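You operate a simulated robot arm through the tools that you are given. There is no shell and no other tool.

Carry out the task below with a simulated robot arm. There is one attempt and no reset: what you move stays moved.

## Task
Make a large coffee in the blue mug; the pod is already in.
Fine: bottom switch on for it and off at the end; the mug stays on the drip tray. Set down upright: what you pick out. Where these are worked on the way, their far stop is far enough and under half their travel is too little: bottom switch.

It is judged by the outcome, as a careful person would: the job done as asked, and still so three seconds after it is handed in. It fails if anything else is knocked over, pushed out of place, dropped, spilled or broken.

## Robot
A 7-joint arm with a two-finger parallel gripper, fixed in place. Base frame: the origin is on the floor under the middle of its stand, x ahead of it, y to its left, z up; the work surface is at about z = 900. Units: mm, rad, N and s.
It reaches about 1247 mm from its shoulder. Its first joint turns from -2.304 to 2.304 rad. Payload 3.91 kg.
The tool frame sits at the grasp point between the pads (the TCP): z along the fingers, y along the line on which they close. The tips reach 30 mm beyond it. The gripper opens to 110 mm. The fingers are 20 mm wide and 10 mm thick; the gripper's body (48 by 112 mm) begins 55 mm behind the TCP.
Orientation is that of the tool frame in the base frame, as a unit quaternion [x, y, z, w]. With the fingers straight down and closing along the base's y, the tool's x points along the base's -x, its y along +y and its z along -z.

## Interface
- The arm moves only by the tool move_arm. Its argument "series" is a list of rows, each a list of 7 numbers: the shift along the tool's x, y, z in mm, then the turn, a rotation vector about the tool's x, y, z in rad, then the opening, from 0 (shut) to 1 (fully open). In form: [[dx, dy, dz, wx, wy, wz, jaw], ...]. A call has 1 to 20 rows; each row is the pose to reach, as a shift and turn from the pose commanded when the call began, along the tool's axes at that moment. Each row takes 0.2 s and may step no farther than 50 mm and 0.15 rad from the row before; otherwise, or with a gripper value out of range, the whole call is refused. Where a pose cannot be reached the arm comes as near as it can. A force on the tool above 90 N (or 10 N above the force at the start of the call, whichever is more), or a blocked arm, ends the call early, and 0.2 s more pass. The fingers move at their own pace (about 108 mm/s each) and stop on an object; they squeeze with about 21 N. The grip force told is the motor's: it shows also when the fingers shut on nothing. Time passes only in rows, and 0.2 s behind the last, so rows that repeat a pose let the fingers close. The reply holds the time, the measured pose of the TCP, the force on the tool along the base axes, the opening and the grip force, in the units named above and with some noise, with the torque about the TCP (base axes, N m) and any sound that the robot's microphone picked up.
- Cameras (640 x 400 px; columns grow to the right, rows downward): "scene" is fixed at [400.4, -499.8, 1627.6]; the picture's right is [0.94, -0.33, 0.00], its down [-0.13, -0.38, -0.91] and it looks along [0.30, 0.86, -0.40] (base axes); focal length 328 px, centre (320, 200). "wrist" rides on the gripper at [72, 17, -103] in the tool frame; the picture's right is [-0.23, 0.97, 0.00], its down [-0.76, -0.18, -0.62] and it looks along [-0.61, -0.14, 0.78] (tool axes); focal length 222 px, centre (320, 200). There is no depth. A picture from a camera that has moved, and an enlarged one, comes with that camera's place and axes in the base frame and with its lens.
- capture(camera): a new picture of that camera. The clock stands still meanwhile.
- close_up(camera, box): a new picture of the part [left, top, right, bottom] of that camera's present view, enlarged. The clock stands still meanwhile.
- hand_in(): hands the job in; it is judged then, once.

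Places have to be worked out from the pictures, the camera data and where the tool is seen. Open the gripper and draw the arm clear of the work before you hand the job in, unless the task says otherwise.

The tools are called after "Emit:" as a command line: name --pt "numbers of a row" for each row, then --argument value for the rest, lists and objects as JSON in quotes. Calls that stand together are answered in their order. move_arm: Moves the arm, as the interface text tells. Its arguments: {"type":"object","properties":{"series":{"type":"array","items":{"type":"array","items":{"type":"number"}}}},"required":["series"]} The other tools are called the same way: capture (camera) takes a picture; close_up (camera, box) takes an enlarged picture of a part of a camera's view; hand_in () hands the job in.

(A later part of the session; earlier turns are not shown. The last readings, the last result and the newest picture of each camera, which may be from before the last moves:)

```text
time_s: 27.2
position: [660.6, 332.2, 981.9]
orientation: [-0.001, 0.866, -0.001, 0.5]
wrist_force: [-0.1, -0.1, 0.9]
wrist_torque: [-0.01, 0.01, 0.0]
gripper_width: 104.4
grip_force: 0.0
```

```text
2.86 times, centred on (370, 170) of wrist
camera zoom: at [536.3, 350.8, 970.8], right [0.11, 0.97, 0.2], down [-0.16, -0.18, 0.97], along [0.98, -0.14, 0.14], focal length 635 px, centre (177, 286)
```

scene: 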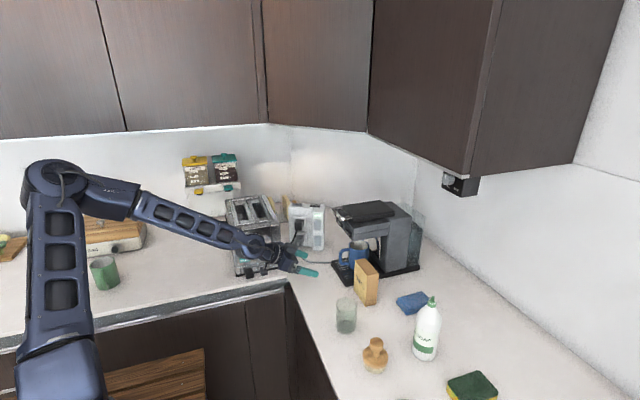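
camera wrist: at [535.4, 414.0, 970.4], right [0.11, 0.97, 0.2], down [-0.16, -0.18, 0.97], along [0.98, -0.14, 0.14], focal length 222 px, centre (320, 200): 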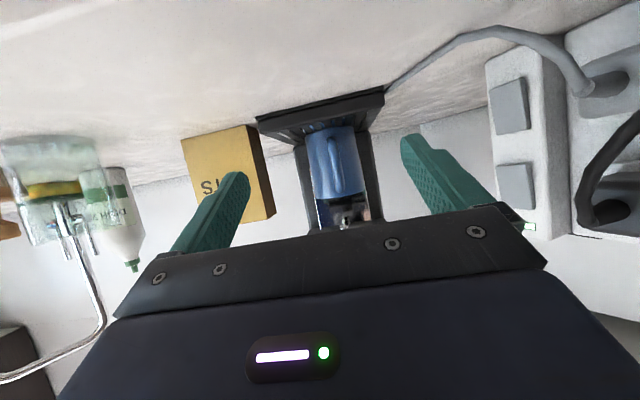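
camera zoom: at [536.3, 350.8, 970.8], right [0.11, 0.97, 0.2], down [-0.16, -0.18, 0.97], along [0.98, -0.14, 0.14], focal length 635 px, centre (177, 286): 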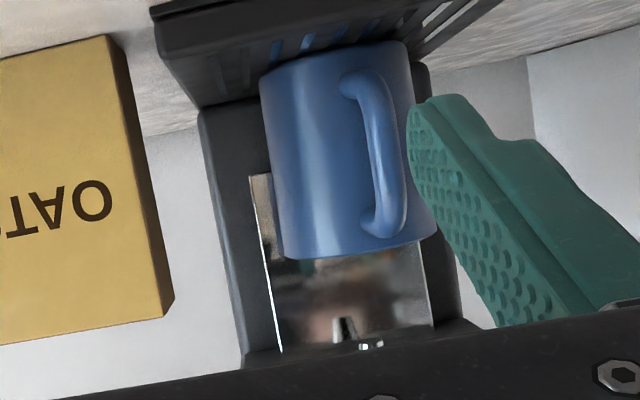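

The nozzle triangulates to about x≈862, y≈397, right above the mug (axis ≈ 856, 398). Next the switch: I swing the camera to face the power box frontally for a precise look.

Emit:
move_arm --pt "-6.85 13.1 4.6 -0.121 0 -0.0698 0.95" --pt "-13.7 26.2 9.2 -0.242 0 -0.1396 0.95" --pt "-20.6 39.3 13.8 -0.363 0 -0.2094 0.95" --pt "-27.4 52.4 18.5 -0.4835 0 -0.2793 0.95" --pt "-34.3 65.5 23 -0.6044 0 -0.349 0.95" --pt "-41.1 78.6 27.7 -0.7253 0 -0.4189 0.95" --pt "-48 91.7 32.3 -0.846 0 -0.4887 0.95" --pt "-54.8 104.8 36.9 -0.967 0 -0.5585 0.95" --pt "-54.8 104.8 36.9 -0.967 0 -0.5585 0.95"

Emit:
capture --camera "wrist"

Emit:
capture --camera "scene"

```text
time_s: 29.2
position: [719.0, 439.0, 1009.9]
orientation: [-0.461, 0.733, 0.265, 0.424]
wrist_force: [-0.6, 0.4, 0.1]
wrist_torque: [0.0, 0.02, 0.0]
gripper_width: 104.5
grip_force: 0.1
```

```text
taken
camera wrist: at [651.5, 333.8, 999.7], right [-0.83, 0.53, 0.19], down [0.09, -0.22, 0.97], along [0.55, 0.82, 0.13], focal length 222 px, centre (320, 200)
```

wrist: 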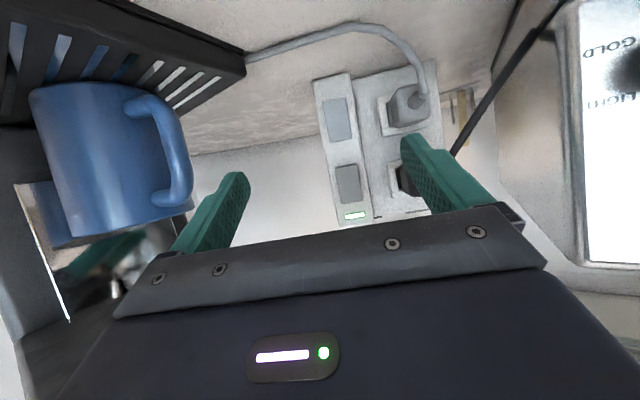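

```text
taken
```

scene: 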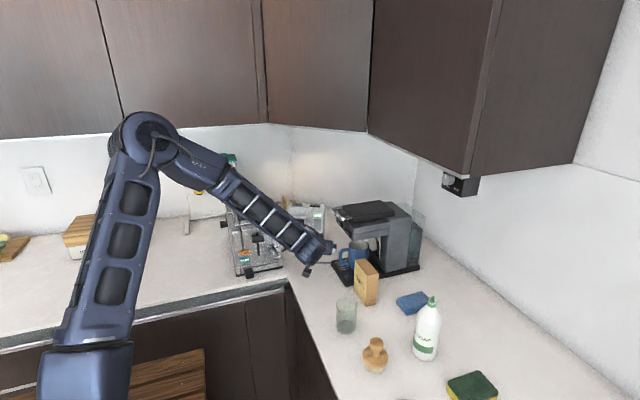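

Good frontal view of the box. I enlarge it to measure the switches, plugs and rocker states.

Emit:
close_up --camera "wrist" --box '[290, 50, 460, 230]'

Emit:
close_up --camera "wrist" --box '[310, 70, 390, 225]'

```text
2.22 times, centred on (375, 140) of wrist
camera zoom: at [651.5, 333.8, 999.7], right [-0.83, 0.53, 0.19], down [0.09, -0.22, 0.97], along [0.55, 0.82, 0.13], focal length 494 px, centre (198, 333)
```

zoom: 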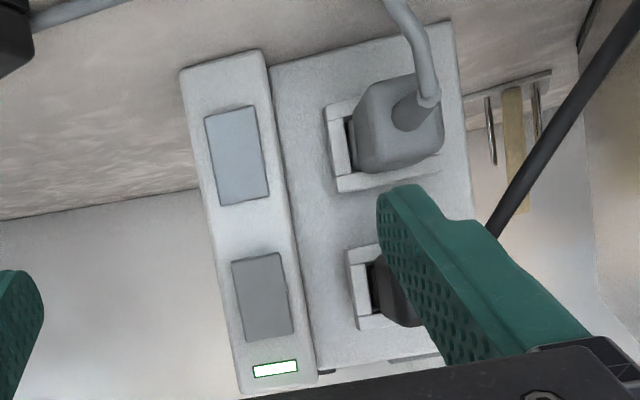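

```text
2.58 times, centred on (350, 148) of wrist
camera zoom: at [651.5, 333.8, 999.7], right [-0.83, 0.53, 0.19], down [0.09, -0.22, 0.97], along [0.55, 0.82, 0.13], focal length 573 px, centre (243, 336)
```

zoom: 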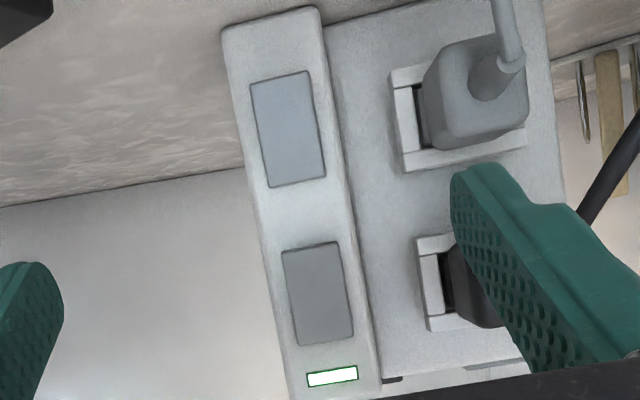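

Emit:
close_up --camera "wrist" --box '[315, 90, 365, 130]'

Emit:
close_up --camera "wrist" --box '[325, 155, 375, 195]'

Emit:
close_up --camera "scene" --box '[295, 200, 335, 230]'

```text
10.00 times, centred on (340, 110) of wrist
camera zoom: at [651.5, 333.8, 999.7], right [-0.83, 0.53, 0.19], down [0.09, -0.22, 0.97], along [0.55, 0.82, 0.13], focal length 2221 px, centre (120, 1100)
```

zoom: 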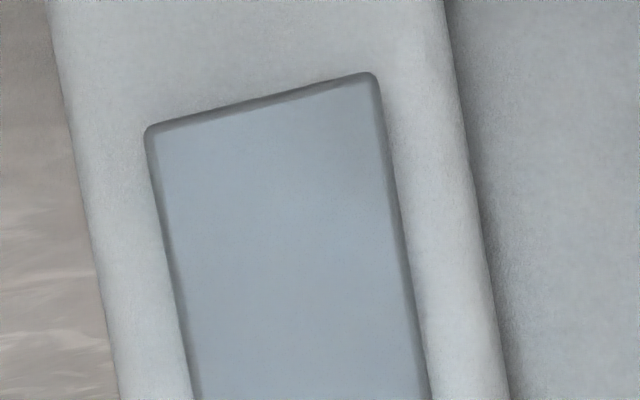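

```text
10.00 times, centred on (350, 175) of wrist
camera zoom: at [651.5, 333.8, 999.7], right [-0.83, 0.53, 0.19], down [0.09, -0.22, 0.97], along [0.55, 0.82, 0.13], focal length 2221 px, centre (20, 450)
```

zoom: 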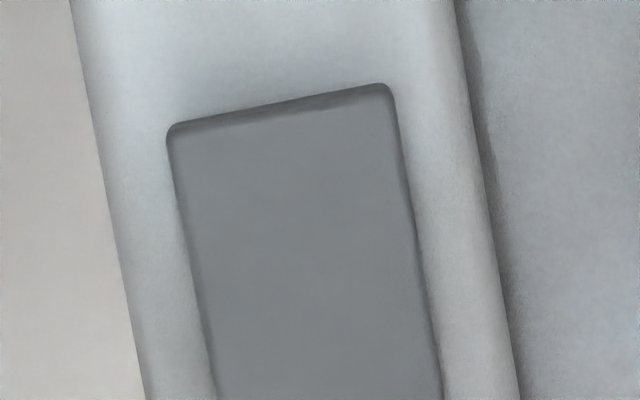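

```text
13.33 times, centred on (315, 215) of scene
camera zoom: at [400.4, -499.8, 1627.6], right [0.94, -0.33, 0.0], down [-0.13, -0.38, -0.91], along [0.3, 0.86, -0.4], focal length 4375 px, centre (387, 0)
```

zoom: 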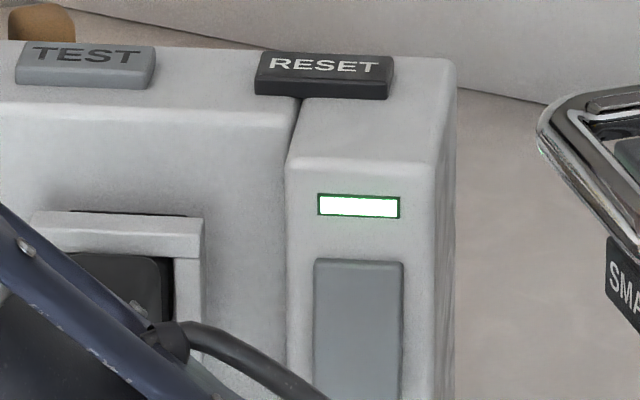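

Emit:
close_up --camera "wrist" --box '[318, 120, 368, 160]'

Emit:
close_up --camera "wrist" --box '[325, 185, 375, 225]'

```text
10.00 times, centred on (343, 140) of wrist
camera zoom: at [651.5, 333.8, 999.7], right [-0.83, 0.53, 0.19], down [0.09, -0.22, 0.97], along [0.55, 0.82, 0.13], focal length 2221 px, centre (90, 800)
```

zoom: 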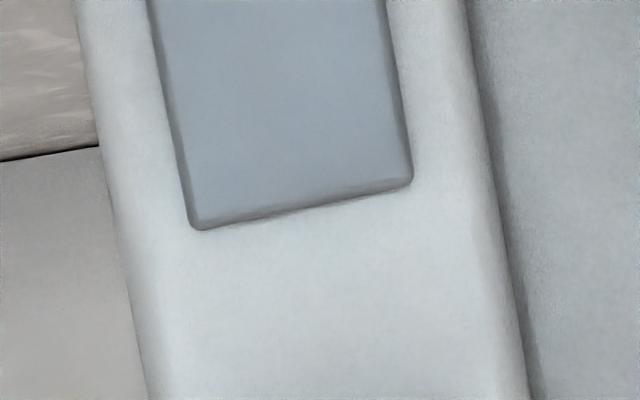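

```text
10.00 times, centred on (350, 205) of wrist
camera zoom: at [651.5, 333.8, 999.7], right [-0.83, 0.53, 0.19], down [0.09, -0.22, 0.97], along [0.55, 0.82, 0.13], focal length 2221 px, centre (20, 150)
```

zoom: 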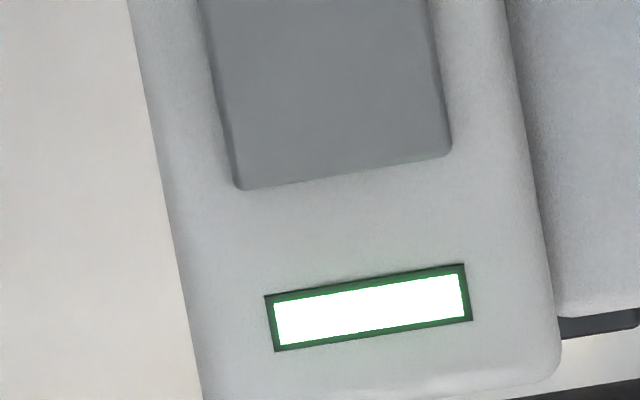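

Measured: lower switch centre ≈ (764, 568, 950), about 25×45 mm, face normal (−0.44, −0.90); plugs sit ≥53 mm to its left. I'll pitch to 45° down, narrow the jaw, and bring the left finger to ~25 mm in front of the lower half of that switch.

Emit:
move_arm --pt "1.5 -1 16.8 0 0.044 0 0.3" --pt "3 -2 33.6 0 0.087 0 0.3" --pt "4.4 -3 50.4 0 0.131 0 0.3" --pt "5.8 -4.2 67.2 0 0.175 0 0.3" --pt "7.3 -5.3 84 0 0.218 0 0.3" --pt "8.7 -6.3 100.8 0 0.262 0 0.3" --pt "8.7 -6.3 100.8 0 0.262 0 0.3"

Emit:
capture --camera "wrist"

Emit:
capture --camera "scene"

Emit:
close_up --camera "scene" --box '[280, 190, 380, 270]'

```text
time_s: 30.8
position: [762.4, 509.2, 952.0]
orientation: [-0.491, 0.783, 0.203, 0.324]
wrist_force: [0.1, -0.4, 0.3]
wrist_torque: [-0.01, 0.01, 0.01]
gripper_width: 33.2
grip_force: 0.0
```

```text
taken
camera wrist: at [693.9, 406.4, 974.7], right [-0.81, 0.57, 0.16], down [0.2, 0.01, 0.98], along [0.56, 0.82, -0.12], focal length 222 px, centre (320, 200)
```

wrist: 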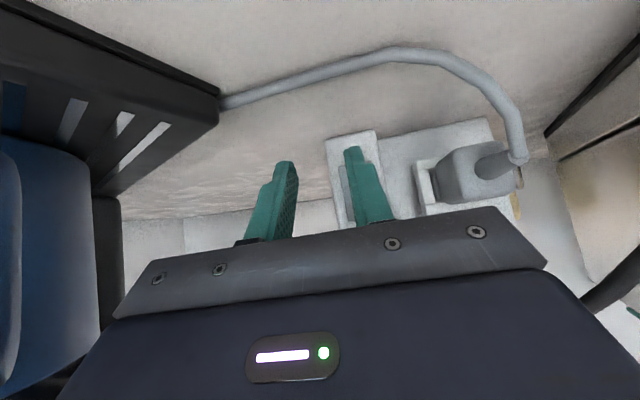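

```text
taken
```

scene: 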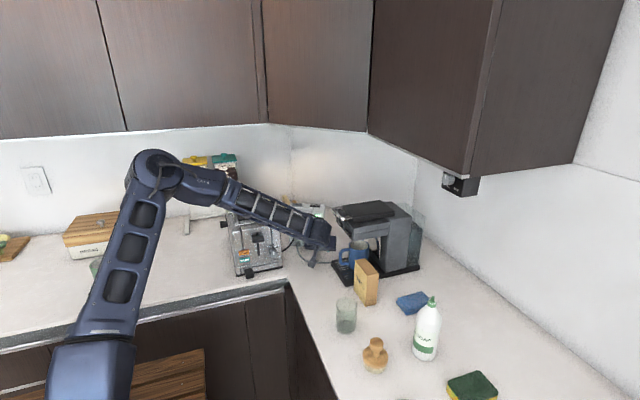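

```text
5.00 times, centred on (330, 230) of scene
camera zoom: at [400.4, -499.8, 1627.6], right [0.94, -0.33, 0.0], down [-0.13, -0.38, -0.91], along [0.3, 0.86, -0.4], focal length 1641 px, centre (270, 50)
```

zoom: 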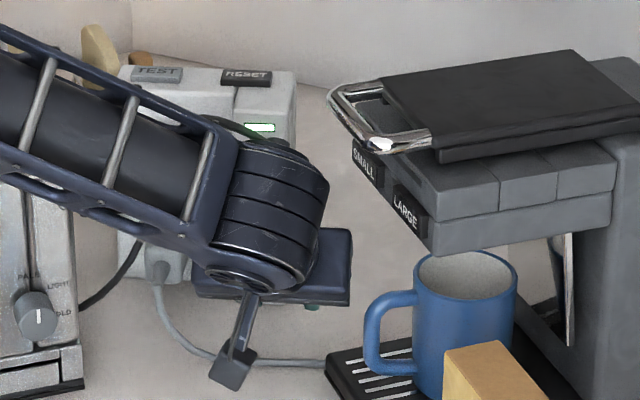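

The left finger is in front of the lower switch. I zoom to check its alignment.

Emit:
close_up --camera "wrist" --box '[310, 110, 420, 240]'

```text
3.08 times, centred on (365, 175) of wrist
camera zoom: at [693.9, 406.4, 974.7], right [-0.81, 0.57, 0.16], down [0.2, 0.01, 0.98], along [0.56, 0.82, -0.12], focal length 684 px, centre (182, 277)
```

zoom: 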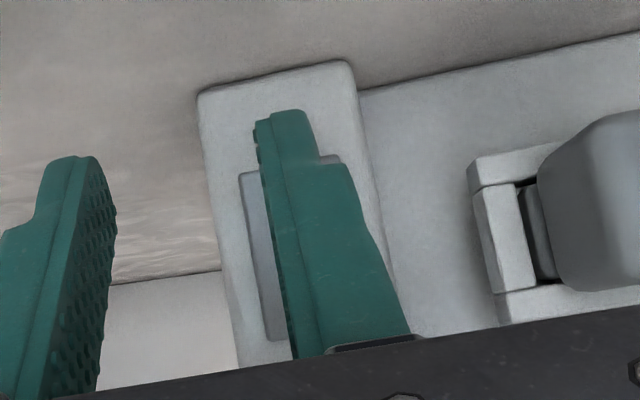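

Alignment looks right. I advance 18 mm horizontally toward the switch and read the forces.

Emit:
move_arm --pt "-3.2 0 3.2 0 0 0 0.3" --pt "-6.4 0 6.4 0 0 0 0.3" --pt "-9.6 0 9.6 0 0 0 0.3" --pt "-12.7 0 12.7 0 0 0 0.3" --pt "-12.7 0 12.7 0 0 0 0.3"

Emit:
close_up --camera "wrist" --box '[310, 110, 420, 240]'

```text
time_s: 32.0
position: [769.5, 526.0, 951.8]
orientation: [-0.491, 0.783, 0.201, 0.324]
wrist_force: [-0.8, -1.4, -0.9]
wrist_torque: [-0.04, 0.04, 0.05]
gripper_width: 33.0
grip_force: 0.1
```

```text
3.08 times, centred on (365, 175) of wrist
camera zoom: at [701.6, 422.8, 974.6], right [-0.81, 0.57, 0.16], down [0.2, 0.01, 0.98], along [0.56, 0.82, -0.12], focal length 684 px, centre (182, 277)
```

zoom: 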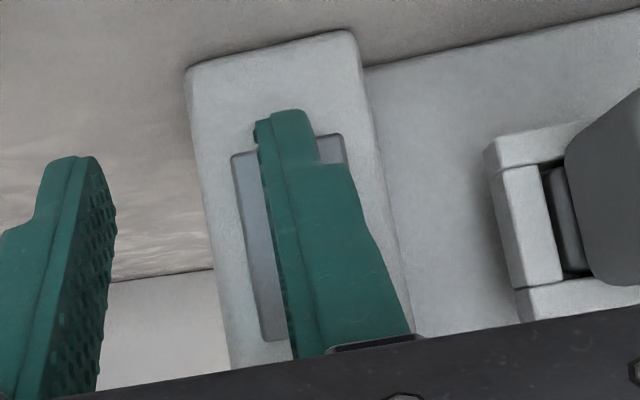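

About 7 mm of gap was expected to remain; forces are still near noise. I continue in 1 mm steps for 5 mm.

Emit:
move_arm --pt "-0.7 0 0.7 0 0 0 0.3" --pt "-1.4 0 1.4 0 0 0 0.3" --pt "-2.1 0 2.1 0 0 0 0.3" --pt "-2.8 0 2.8 0 0 0 0.3" --pt "-3.5 0 3.5 0 0 0 0.3"

Emit:
close_up --camera "wrist" --box '[310, 110, 420, 240]'

```text
time_s: 33.2
position: [771.5, 529.1, 952.1]
orientation: [-0.49, 0.784, 0.201, 0.324]
wrist_force: [-11.9, -19.3, 1.2]
wrist_torque: [-0.24, 0.2, 0.46]
gripper_width: 33.8
grip_force: 1.2
```

```text
3.08 times, centred on (365, 175) of wrist
camera zoom: at [703.6, 425.7, 974.7], right [-0.81, 0.57, 0.16], down [0.2, 0.01, 0.98], along [0.56, 0.82, -0.13], focal length 684 px, centre (182, 277)
```

zoom: 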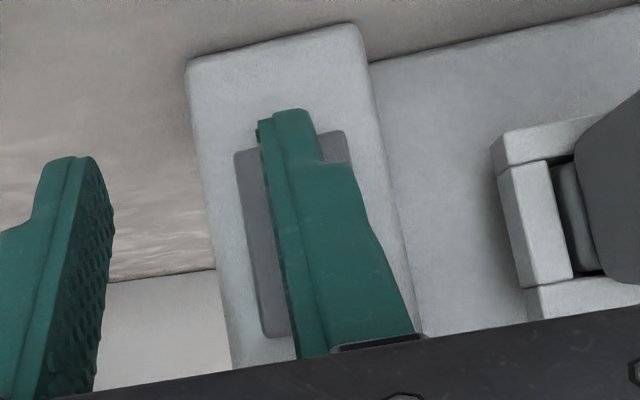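

Contact force rose to ~22 N and the rocker's shading changed (it tilted). I back off 20 mm and check that it stays in its new position.

Emit:
move_arm --pt "0 0 0 0 0 0 0.3" --pt "3.5 0 -3.5 0 0 0 0.3" --pt "7 0 -7 0 0 0 0.3" --pt "12 0 -12 0 0 0 0.3" --pt "17.7 0 -17.7 0 0 0 0.3" --pt "17.7 0 -17.7 0 0 0 0.3"

Emit:
close_up --camera "wrist" --box '[310, 110, 420, 240]'

Emit:
close_up --camera "scene" --box '[280, 190, 400, 270]'

```text
time_s: 34.6
position: [760.7, 508.1, 952.6]
orientation: [-0.491, 0.783, 0.202, 0.325]
wrist_force: [-0.4, 0.0, -0.5]
wrist_torque: [0.0, -0.01, 0.0]
gripper_width: 33.0
grip_force: 0.0
```

```text
3.08 times, centred on (365, 175) of wrist
camera zoom: at [692.9, 404.5, 974.5], right [-0.81, 0.57, 0.16], down [0.2, 0.01, 0.98], along [0.56, 0.82, -0.12], focal length 684 px, centre (182, 277)
```

zoom: 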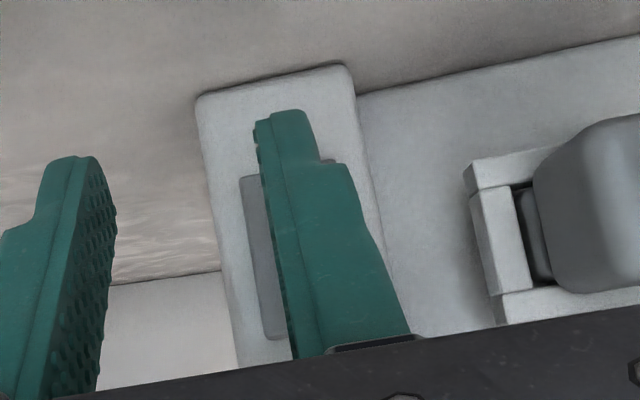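

```text
5.00 times, centred on (340, 230) of scene
camera zoom: at [400.4, -499.8, 1627.6], right [0.94, -0.33, 0.0], down [-0.13, -0.38, -0.91], along [0.3, 0.86, -0.4], focal length 1641 px, centre (220, 50)
```

zoom: 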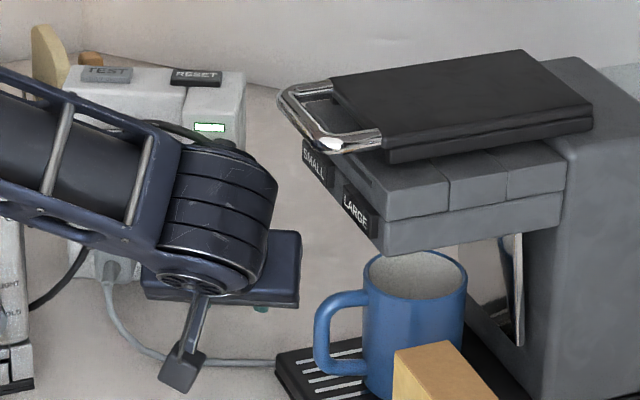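

The rocker stayed in its new position (shade now matches the other switch). I retreat from the box, pitch up a bit and close the fingers, heading for the LARGE button next.

Emit:
move_arm --pt "21.2 0 -21.2 0 -0.03 0 0.3" --pt "31.8 0 -53 0 -0.1 0 0.3" --pt "38.9 0 -88.4 0 -0.18 0 0.3" --pt "38.9 0 -123.8 0 -0.27 0 0.2" --pt "35.4 0 -155.6 0 -0.36 0 0.1" --pt "26.9 0 -178.3 0 -0.436 0 0" --pt "26.9 0 -178.3 0 -0.436 0 0"

Emit:
capture --camera "wrist"

Emit:
capture --camera "scene"

```text
time_s: 36.2
position: [697.0, 377.4, 1059.3]
orientation: [-0.435, 0.694, 0.304, 0.486]
wrist_force: [-0.6, 0.7, -1.1]
wrist_torque: [0.0, 0.05, 0.02]
gripper_width: 0.1
grip_force: 20.9
```

```text
taken
camera wrist: at [630.2, 276.6, 1027.9], right [-0.84, 0.5, 0.21], down [0.02, -0.37, 0.93], along [0.54, 0.79, 0.3], focal length 222 px, centre (320, 200)
```

wrist: 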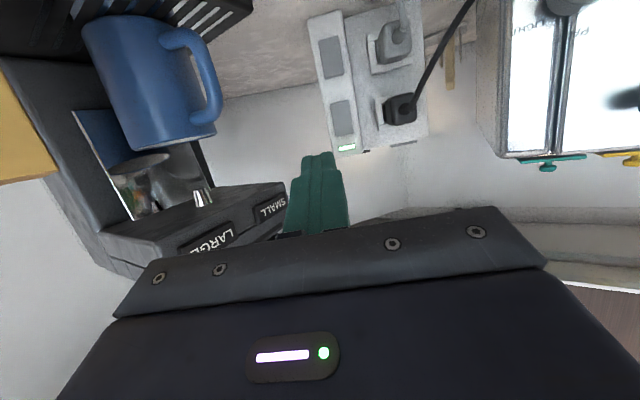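

```text
taken
```

scene: 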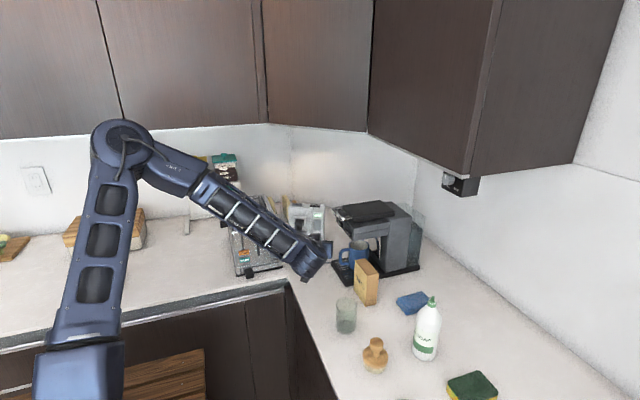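

Now both switches and the nozzle (x≈855, y≈398, right over the mug) are visible. I zoom in on the switches and on the machine front.

Emit:
close_up --camera "wrist" --box '[295, 10, 445, 170]'

Emit:
close_up --camera "wrist" --box '[60, 120, 300, 290]'

Emit:
close_up --camera "scene" --box '[280, 190, 400, 280]'

```text
2.50 times, centred on (370, 90) of wrist
camera zoom: at [630.2, 276.6, 1027.9], right [-0.84, 0.5, 0.21], down [0.02, -0.37, 0.93], along [0.54, 0.79, 0.3], focal length 555 px, centre (195, 475)
```

zoom: 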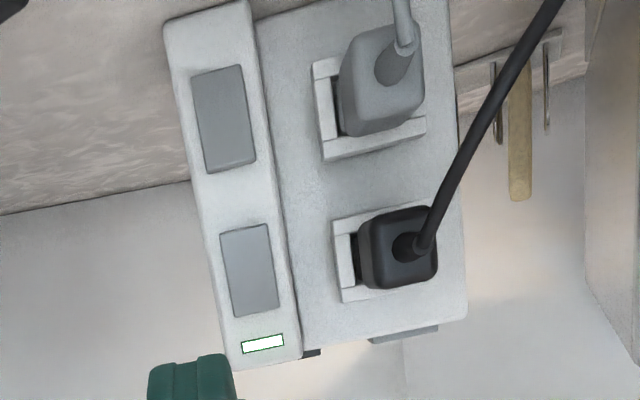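

```text
2.35 times, centred on (180, 205) of wrist
camera zoom: at [630.2, 276.6, 1027.9], right [-0.84, 0.5, 0.21], down [0.02, -0.37, 0.93], along [0.54, 0.79, 0.3], focal length 523 px, centre (649, 188)
```

zoom: 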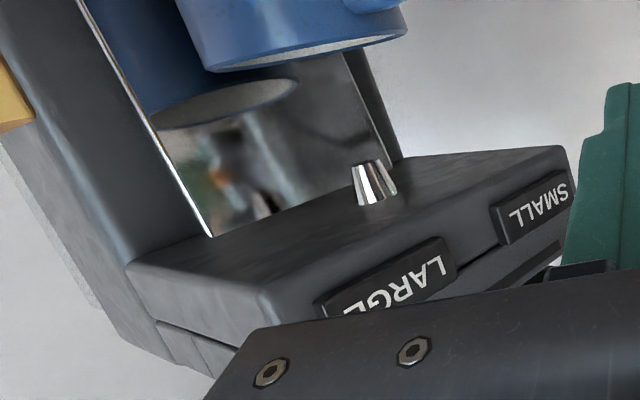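

```text
4.44 times, centred on (340, 235) of scene
camera zoom: at [400.4, -499.8, 1627.6], right [0.94, -0.33, 0.0], down [-0.13, -0.38, -0.91], along [0.3, 0.86, -0.4], focal length 1458 px, centre (231, 44)
```

zoom: 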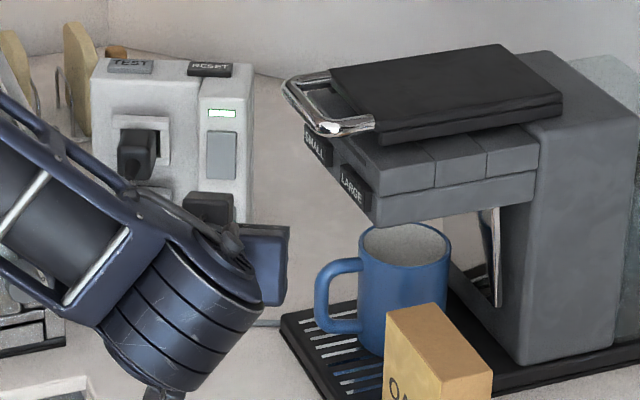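

Emit:
close_up --camera "wrist" --box '[310, 28, 360, 88]'

Emit:
close_up --camera "wrist" --box '[320, 92, 370, 152]'

```text
6.67 times, centred on (335, 58) of wrist
camera zoom: at [630.2, 276.6, 1027.9], right [-0.84, 0.5, 0.21], down [0.02, -0.37, 0.93], along [0.54, 0.79, 0.3], focal length 1481 px, centre (220, 1147)
```

zoom: 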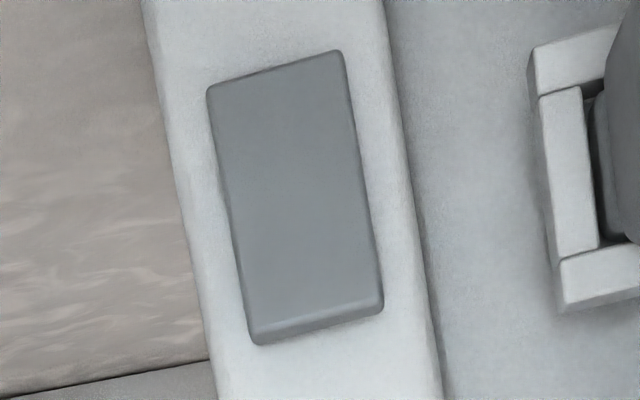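

```text
6.67 times, centred on (345, 122) of wrist
camera zoom: at [630.2, 276.6, 1027.9], right [-0.84, 0.5, 0.21], down [0.02, -0.37, 0.93], along [0.54, 0.79, 0.3], focal length 1481 px, centre (153, 720)
```

zoom: 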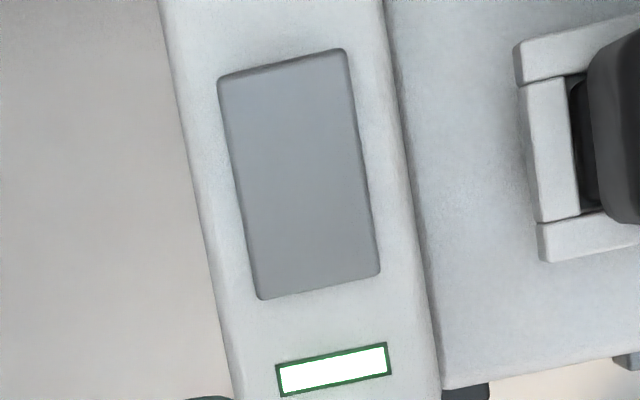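

The lower rocker is now bottom-in/top-out, clearly changed from before, while the upper one is untouched. I now turn toward the machine and line up closed fingertips with the LARGE button (≈ (790, 357, 1094)).

Emit:
move_arm --pt "-3.7 -3.1 -2.75 0.1315 0 0.0479 0" --pt "-7.5 -6.3 -5.5 0.263 0 0.0957 0" --pt "-11.2 -9.4 -8.25 0.3946 0 0.1436 0" --pt "-15 -12.6 -11 0.5261 0 0.1915 0" --pt "-18.7 -15.7 -13.75 0.6576 0 0.2393 0" --pt "-22.4 -18.8 -16.5 0.7892 0 0.2872 0" --pt "-26.2 -22 -19.25 0.9207 0 0.335 0" --pt "-29.9 -25.1 -22 1.0522 0 0.3829 0" --pt "-29.9 -25.1 -22 1.0522 0 0.3829 0"

Emit:
capture --camera "wrist"

Emit:
close_up --camera "scene" --box '[280, 190, 400, 280]'

```text
time_s: 38.2
position: [715.4, 357.6, 1093.7]
orientation: [0.001, 0.819, -0.001, 0.574]
wrist_force: [0.0, 0.6, 1.5]
wrist_torque: [0.02, 0.0, 0.0]
gripper_width: 0.1
grip_force: 20.9
```

```text
taken
camera wrist: at [595.1, 375.9, 1062.7], right [0.08, 0.97, 0.21], down [-0.33, -0.18, 0.93], along [0.94, -0.14, 0.3], focal length 222 px, centre (320, 200)
```

wrist: 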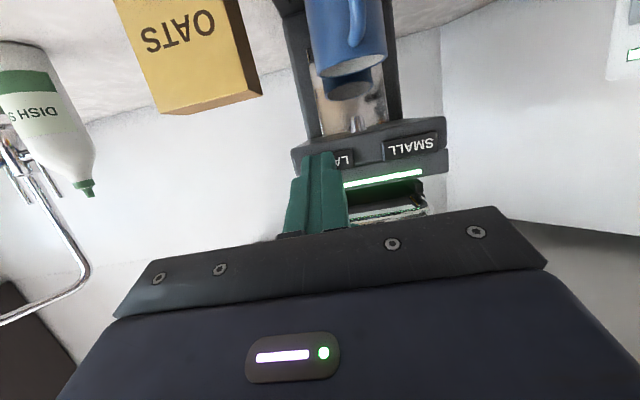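

```text
4.44 times, centred on (340, 235) of scene
camera zoom: at [400.4, -499.8, 1627.6], right [0.94, -0.33, 0.0], down [-0.13, -0.38, -0.91], along [0.3, 0.86, -0.4], focal length 1458 px, centre (231, 44)
```

zoom: 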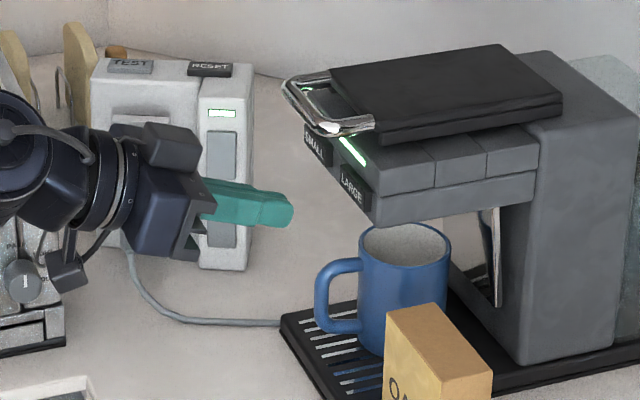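

A status light has come on above the machine's buttons: it has power, so the bottom switch is on. I advance 35 mm toward the LARGE button.

Emit:
move_arm --pt "-2.6 0 8.4 0 0 0 0" --pt "-5.2 0 16.7 0 0 0 0" --pt "-7.9 0 25 0 0 0 0" --pt "-10.5 0 33.4 0 0 0 0" --pt "-10.5 0 33.4 0 0 0 0"

Emit:
close_up --camera "scene" --box '[310, 190, 390, 250]'

Emit:
close_up --camera "wrist" --box '[270, 90, 460, 240]'

```text
time_s: 39.4
position: [750.6, 358.6, 1093.9]
orientation: [0.0, 0.819, -0.001, 0.574]
wrist_force: [1.0, 0.6, -0.2]
wrist_torque: [0.03, 0.03, 0.01]
gripper_width: 0.2
grip_force: 20.8
```

```text
6.67 times, centred on (350, 220) of scene
camera zoom: at [400.4, -499.8, 1627.6], right [0.94, -0.33, 0.0], down [-0.13, -0.38, -0.91], along [0.3, 0.86, -0.4], focal length 2187 px, centre (120, 67)
```

zoom: 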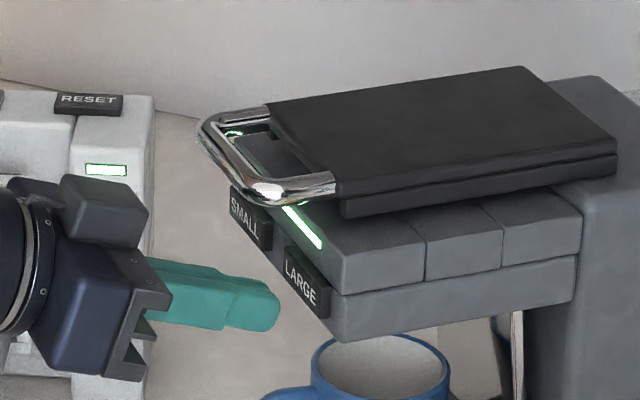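

```text
2.67 times, centred on (365, 165) of wrist
camera zoom: at [629.8, 375.8, 1061.2], right [0.08, 0.97, 0.21], down [-0.33, -0.18, 0.93], along [0.94, -0.14, 0.3], focal length 592 px, centre (200, 293)
```

zoom: 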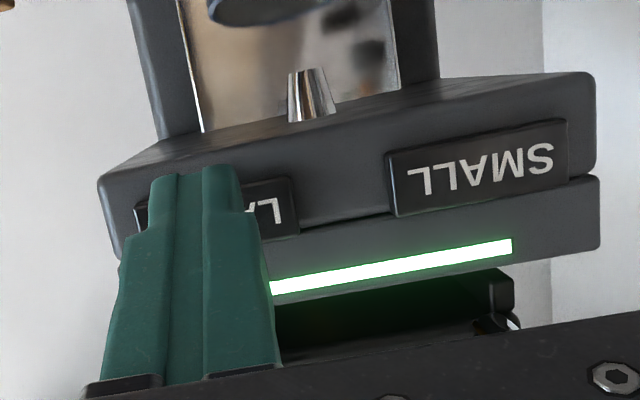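

Fingertip is centred on LARGE with ~13 mm to go. I advance 10 mm and then in 1 mm steps.

Emit:
move_arm --pt "-1.7 0 4.7 0 0 0 0" --pt "-3.4 0 9.4 0 0 0 0" --pt "-3.8 0 10.3 0 0 0 0" --pt "-4.1 0 11.3 0 0 0 0" --pt "-4.4 0 12.2 0 0 0 0" --pt "-4.8 0 13.2 0 0 0 0"

Emit:
close_up --camera "scene" --box '[310, 190, 390, 250]'

```text
time_s: 40.8
position: [764.7, 357.6, 1091.9]
orientation: [-0.001, 0.819, 0.0, 0.574]
wrist_force: [-0.6, 0.3, -0.2]
wrist_torque: [0.02, -0.03, -0.01]
gripper_width: 0.1
grip_force: 20.5
heard: click
```

```text
6.67 times, centred on (350, 220) of scene
camera zoom: at [400.4, -499.8, 1627.6], right [0.94, -0.33, 0.0], down [-0.13, -0.38, -0.91], along [0.3, 0.86, -0.4], focal length 2187 px, centre (120, 67)
```

zoom: 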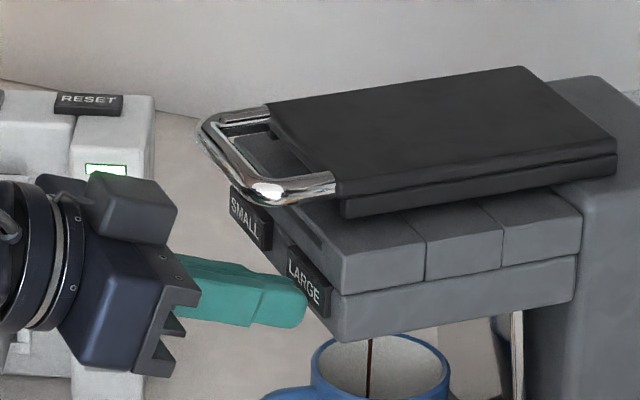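

A click was heard and coffee is now flowing into the mug. I back the finger off and wait, watching the brew.

Emit:
move_arm --pt "1.7 0 -4.7 0 0 0 0" --pt "5.1 0 -14.1 0 0 0 0" --pt "10.2 0 -28.2 0 0 0 0" --pt "17 0 -47 0 0 0 0" --pt "22 0 -61 0 0 0 0" --pt "22 0 -61 0 0 0 0" --pt "22 0 -61 0 0 0 0" --pt "22 0 -61 0 0 0 0"

Emit:
close_up --camera "scene" --box '[310, 190, 410, 270]'

Emit:
capture --camera "wrist"

```text
time_s: 42.6
position: [699.1, 358.7, 1094.5]
orientation: [-0.001, 0.819, -0.001, 0.574]
wrist_force: [0.2, 0.6, -0.2]
wrist_torque: [0.01, -0.02, -0.02]
gripper_width: 0.1
grip_force: 20.7
```

```text
5.00 times, centred on (360, 230) of scene
camera zoom: at [400.4, -499.8, 1627.6], right [0.94, -0.33, 0.0], down [-0.13, -0.38, -0.91], along [0.3, 0.86, -0.4], focal length 1641 px, centre (120, 50)
```

zoom: 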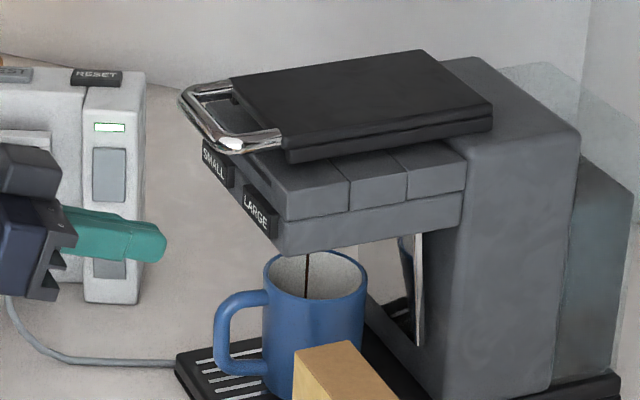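

```text
taken
camera wrist: at [578.6, 375.2, 1061.6], right [0.08, 0.97, 0.21], down [-0.33, -0.18, 0.93], along [0.94, -0.14, 0.3], focal length 222 px, centre (320, 200)
```

wrist: 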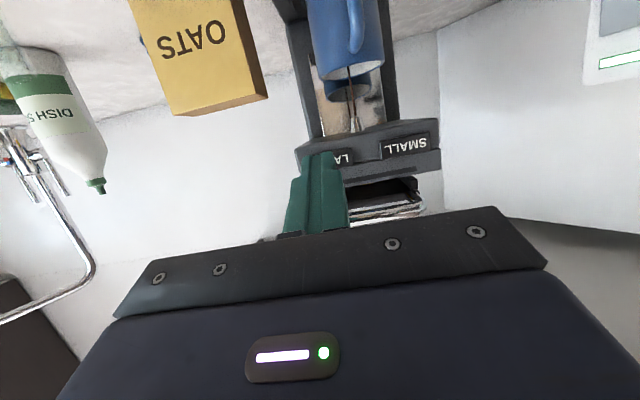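

The stream lands in the mug and the light is off during the brew. While it brews I swing back toward the power-box side, keeping clear of everything.

Emit:
move_arm --pt "4.1 2.3 1.2 -0.1317 0 -0.0479 0" --pt "8.3 4.6 2.5 -0.2634 0 -0.0957 0" --pt "12.4 6.9 3.7 -0.3951 0 -0.1436 0" --pt "16.5 9.1 5 -0.5268 0 -0.1914 0" --pt "20.7 11.4 6.2 -0.6584 0 -0.2393 0" --pt "24.8 13.7 7.4 -0.7901 0 -0.2871 0" --pt "29 16 8.7 -0.9218 0 -0.335 0" --pt "33.1 18.3 9.9 -1.0535 0 -0.3828 0" --pt "33.1 18.3 9.9 -1.0535 0 -0.3828 0"

Emit:
close_up --camera "scene" --box '[310, 190, 410, 270]'

Emit:
capture --camera "wrist"

```text
time_s: 44.6
position: [697.7, 376.1, 1058.6]
orientation: [-0.436, 0.694, 0.304, 0.486]
wrist_force: [-0.4, -0.2, -0.5]
wrist_torque: [0.01, 0.0, 0.02]
gripper_width: 0.0
grip_force: 21.0
```

```text
5.00 times, centred on (360, 230) of scene
camera zoom: at [400.4, -499.8, 1627.6], right [0.94, -0.33, 0.0], down [-0.13, -0.38, -0.91], along [0.3, 0.86, -0.4], focal length 1641 px, centre (120, 50)
```

zoom: 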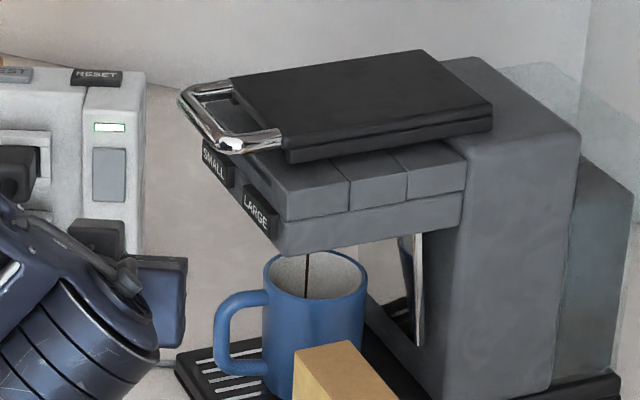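

```text
taken
camera wrist: at [630.7, 274.1, 1026.9], right [-0.84, 0.49, 0.21], down [0.02, -0.37, 0.93], along [0.54, 0.79, 0.3], focal length 222 px, centre (320, 200)
```

wrist: 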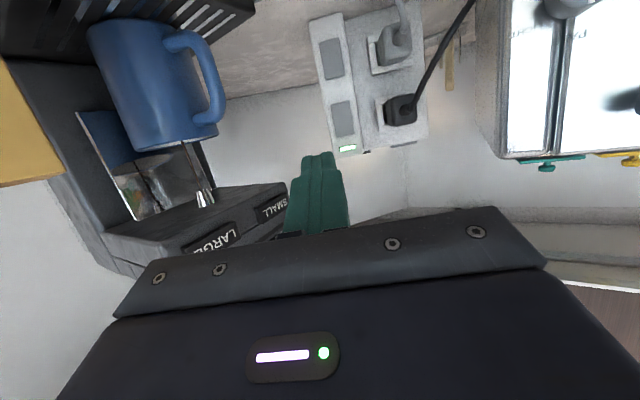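

Still pouring. I hold still for 4 s and look again.

Emit:
move_arm --pt "0 0 0 0 0 0 0" --pt "0 0 0 0 0 0 0" --pt "0 0 0 0 0 0 0" --pt "0 0 0 0 0 0 0" --pt "0 0 0 0 0 0 0" --pt "0 0 0 0 0 0 0" --pt "0 0 0 0 0 0 0" --pt "0 0 0 0 0 0 0" --pt "0 0 0 0 0 0 0" --pt "0 0 0 0 0 0 0" --pt "0 0 0 0 0 0 0" --pt "0 0 0 0 0 0 0" --pt "0 0 0 0 0 0 0" --pt "0 0 0 0 0 0 0" --pt "0 0 0 0 0 0 0" --pt "0 0 0 0 0 0 0" --pt "0 0 0 0 0 0 0" --pt "0 0 0 0 0 0 0" --pt "0 0 0 0 0 0 0" --pt "0 0 0 0 0 0 0"

Emit:
close_up --camera "scene" --box '[310, 190, 410, 270]'

```text
time_s: 48.8
position: [696.8, 375.8, 1059.4]
orientation: [-0.436, 0.694, 0.304, 0.486]
wrist_force: [0.2, 0.5, 0.5]
wrist_torque: [-0.03, 0.01, 0.0]
gripper_width: 0.0
grip_force: 21.1
```

```text
5.00 times, centred on (360, 230) of scene
camera zoom: at [400.4, -499.8, 1627.6], right [0.94, -0.33, 0.0], down [-0.13, -0.38, -0.91], along [0.3, 0.86, -0.4], focal length 1641 px, centre (120, 50)
```

zoom: 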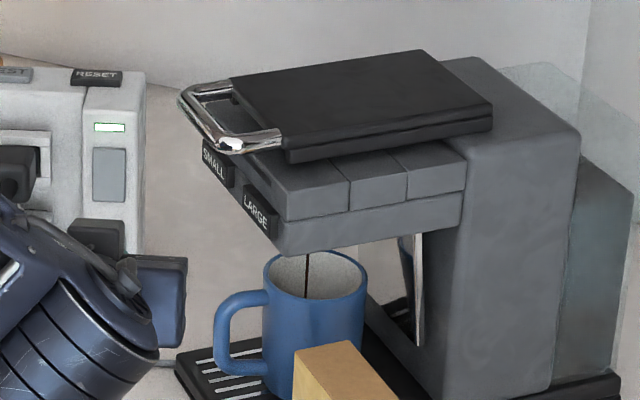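

Still brewing. I wait another 4 s.

Emit:
move_arm --pt "0 0 0 0 0 0 0" --pt "0 0 0 0 0 0 0" --pt "0 0 0 0 0 0 0" --pt "0 0 0 0 0 0 0" --pt "0 0 0 0 0 0 0" --pt "0 0 0 0 0 0 0" --pt "0 0 0 0 0 0 0" --pt "0 0 0 0 0 0 0" --pt "0 0 0 0 0 0 0" --pt "0 0 0 0 0 0 0" --pt "0 0 0 0 0 0 0" --pt "0 0 0 0 0 0 0" --pt "0 0 0 0 0 0 0" --pt "0 0 0 0 0 0 0" --pt "0 0 0 0 0 0 0" --pt "0 0 0 0 0 0 0" --pt "0 0 0 0 0 0 0" --pt "0 0 0 0 0 0 0" --pt "0 0 0 0 0 0 0" --pt "0 0 0 0 0 0 0"

Emit:
close_up --camera "scene" --box '[310, 190, 410, 270]'

```text
time_s: 53.0
position: [697.4, 375.6, 1059.0]
orientation: [-0.436, 0.694, 0.304, 0.486]
wrist_force: [-0.4, -0.1, 0.4]
wrist_torque: [0.04, -0.01, 0.02]
gripper_width: 0.0
grip_force: 21.4
```

```text
5.00 times, centred on (360, 230) of scene
camera zoom: at [400.4, -499.8, 1627.6], right [0.94, -0.33, 0.0], down [-0.13, -0.38, -0.91], along [0.3, 0.86, -0.4], focal length 1641 px, centre (120, 50)
```

zoom: 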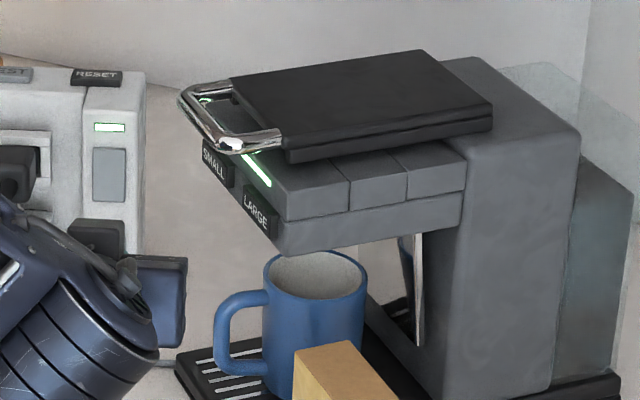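

The stream has stopped and the ready light is back on: brewing is finished. I check the mug's contents before switching off.

Emit:
close_up --camera "scene" --box '[345, 230, 395, 270]'

Emit:
capture --camera "wrist"

```text
10.00 times, centred on (370, 250) of scene
camera zoom: at [400.4, -499.8, 1627.6], right [0.94, -0.33, 0.0], down [-0.13, -0.38, -0.91], along [0.3, 0.86, -0.4], focal length 3281 px, centre (-180, -300)
```

zoom: 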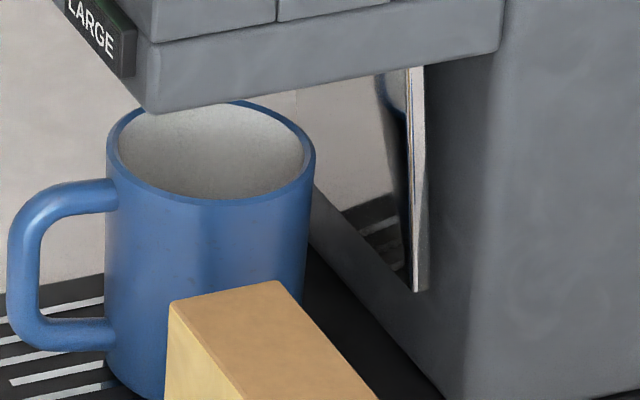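

```text
taken
camera wrist: at [630.7, 274.3, 1026.9], right [-0.84, 0.49, 0.21], down [0.02, -0.37, 0.93], along [0.54, 0.79, 0.3], focal length 222 px, centre (320, 200)
```

wrist: 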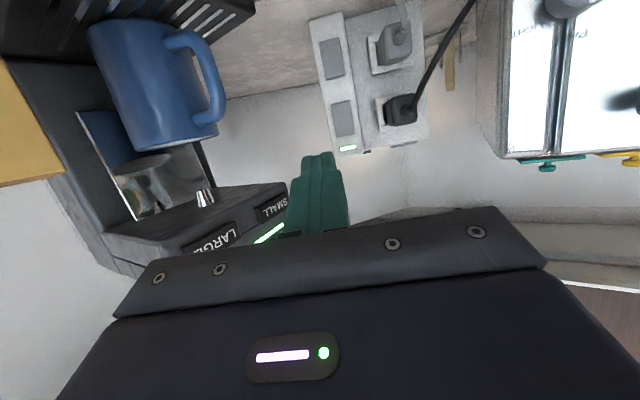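

Brewing done. I return to the power box, this time 24 mm higher so the finger meets the now-protruding top half of the bottom switch.

Emit:
move_arm --pt "7.2 0.3 23.9 0 0.08 0 0.1" --pt "12.8 0.6 52.5 0 0.16 0 0.2" --pt "18.3 1 81.1 0 0.24 0 0.3" --pt "23.8 1 109.7 0 0.32 0 0.3" --pt "27.5 1 137.6 0 0.39 0 0.3" --pt "28 1 165.5 0 0.436 0 0.3" --pt "28 1 165.5 0 0.436 0 0.3"

Emit:
close_up --camera "wrist" --box '[310, 110, 420, 240]'

Emit:
close_up --camera "scene" --box '[280, 190, 400, 270]'

```text
time_s: 54.6
position: [760.2, 506.2, 976.6]
orientation: [-0.492, 0.783, 0.202, 0.324]
wrist_force: [-0.9, 1.3, -0.3]
wrist_torque: [-0.01, -0.02, 0.03]
gripper_width: 33.1
grip_force: 0.2
```

```text
3.08 times, centred on (365, 175) of wrist
camera zoom: at [692.4, 403.1, 998.6], right [-0.81, 0.57, 0.16], down [0.2, 0.01, 0.98], along [0.56, 0.82, -0.12], focal length 684 px, centre (182, 277)
```

zoom: 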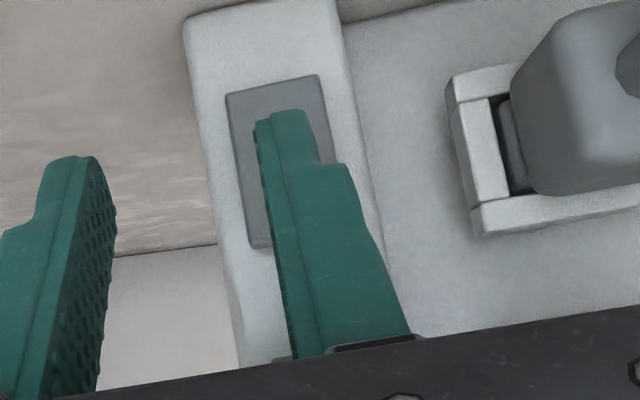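

```text
5.00 times, centred on (340, 230) of scene
camera zoom: at [400.4, -499.8, 1627.6], right [0.94, -0.33, 0.0], down [-0.13, -0.38, -0.91], along [0.3, 0.86, -0.4], focal length 1641 px, centre (220, 50)
```

zoom: 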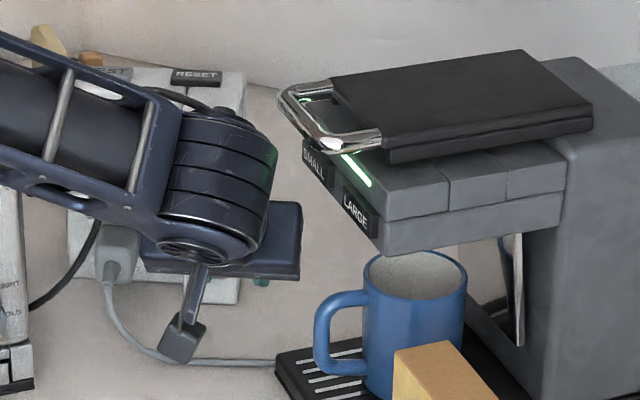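

Finger is over the upper half of the bottom switch (contact height ≈ 963). I advance, ending with 1 mm steps, and watch the force.

Emit:
move_arm --pt "-5.7 0 2.8 0 0 0 0.3" --pt "-9.9 0 7.1 0 0 0 0.3" --pt "-14.1 0 11.3 0 0 0 0.3" --pt "-15.6 0 12.7 0 0 0 0.3" --pt "-16.3 0 13.4 0 0 0 0.3" --pt "-17 0 14.1 0 0 0 0.3" --pt "-17.7 0 14.8 0 0 0 0.3"

Emit:
close_up --camera "wrist" --box '[310, 110, 420, 240]'

```text
time_s: 56.2
position: [769.0, 528.5, 977.6]
orientation: [-0.491, 0.782, 0.203, 0.324]
wrist_force: [-0.8, 0.2, -0.5]
wrist_torque: [0.0, -0.01, -0.02]
gripper_width: 33.1
grip_force: 0.1
```

```text
3.08 times, centred on (365, 175) of wrist
camera zoom: at [702.0, 424.6, 1000.6], right [-0.81, 0.57, 0.16], down [0.2, 0.01, 0.98], along [0.56, 0.82, -0.12], focal length 684 px, centre (182, 277)
```

zoom: 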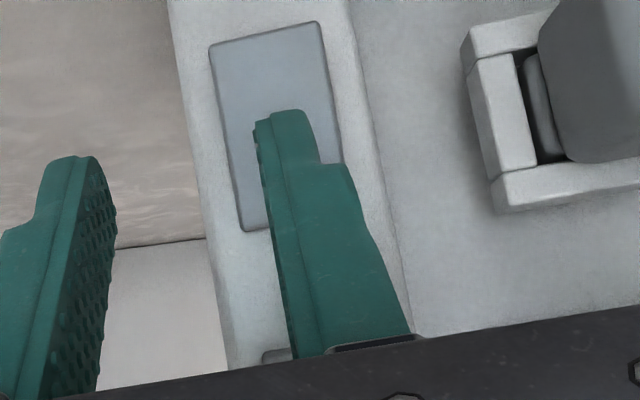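

The rocker has flipped back (bluish shade, as at the start). I push slightly further to make sure it sits at its stop.

Emit:
move_arm --pt "-0.7 0 0.7 0 0 0 0.3" --pt "-1.4 0 1.4 0 0 0 0.3" --pt "-2.1 0 2.1 0 0 0 0.3" --pt "-2.1 0 2.1 0 0 0 0.3"

Emit:
close_up --camera "scene" --box '[280, 190, 400, 270]'

```text
time_s: 57.2
position: [771.7, 529.0, 978.8]
orientation: [-0.491, 0.783, 0.203, 0.324]
wrist_force: [-10.8, -17.5, 2.1]
wrist_torque: [-0.1, 0.38, 0.4]
gripper_width: 33.7
grip_force: 0.8
```

```text
5.00 times, centred on (340, 230) of scene
camera zoom: at [400.4, -499.8, 1627.6], right [0.94, -0.33, 0.0], down [-0.13, -0.38, -0.91], along [0.3, 0.86, -0.4], focal length 1641 px, centre (220, 50)
```

zoom: 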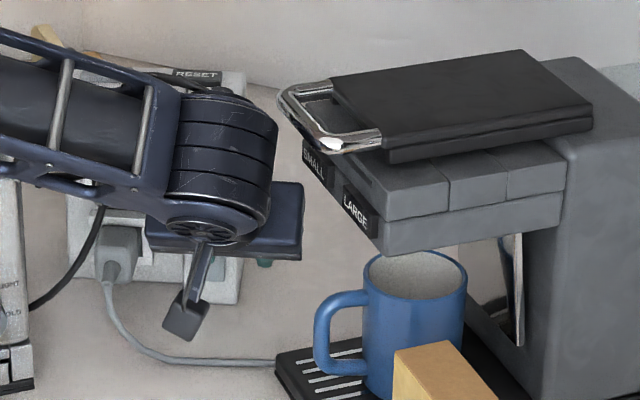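

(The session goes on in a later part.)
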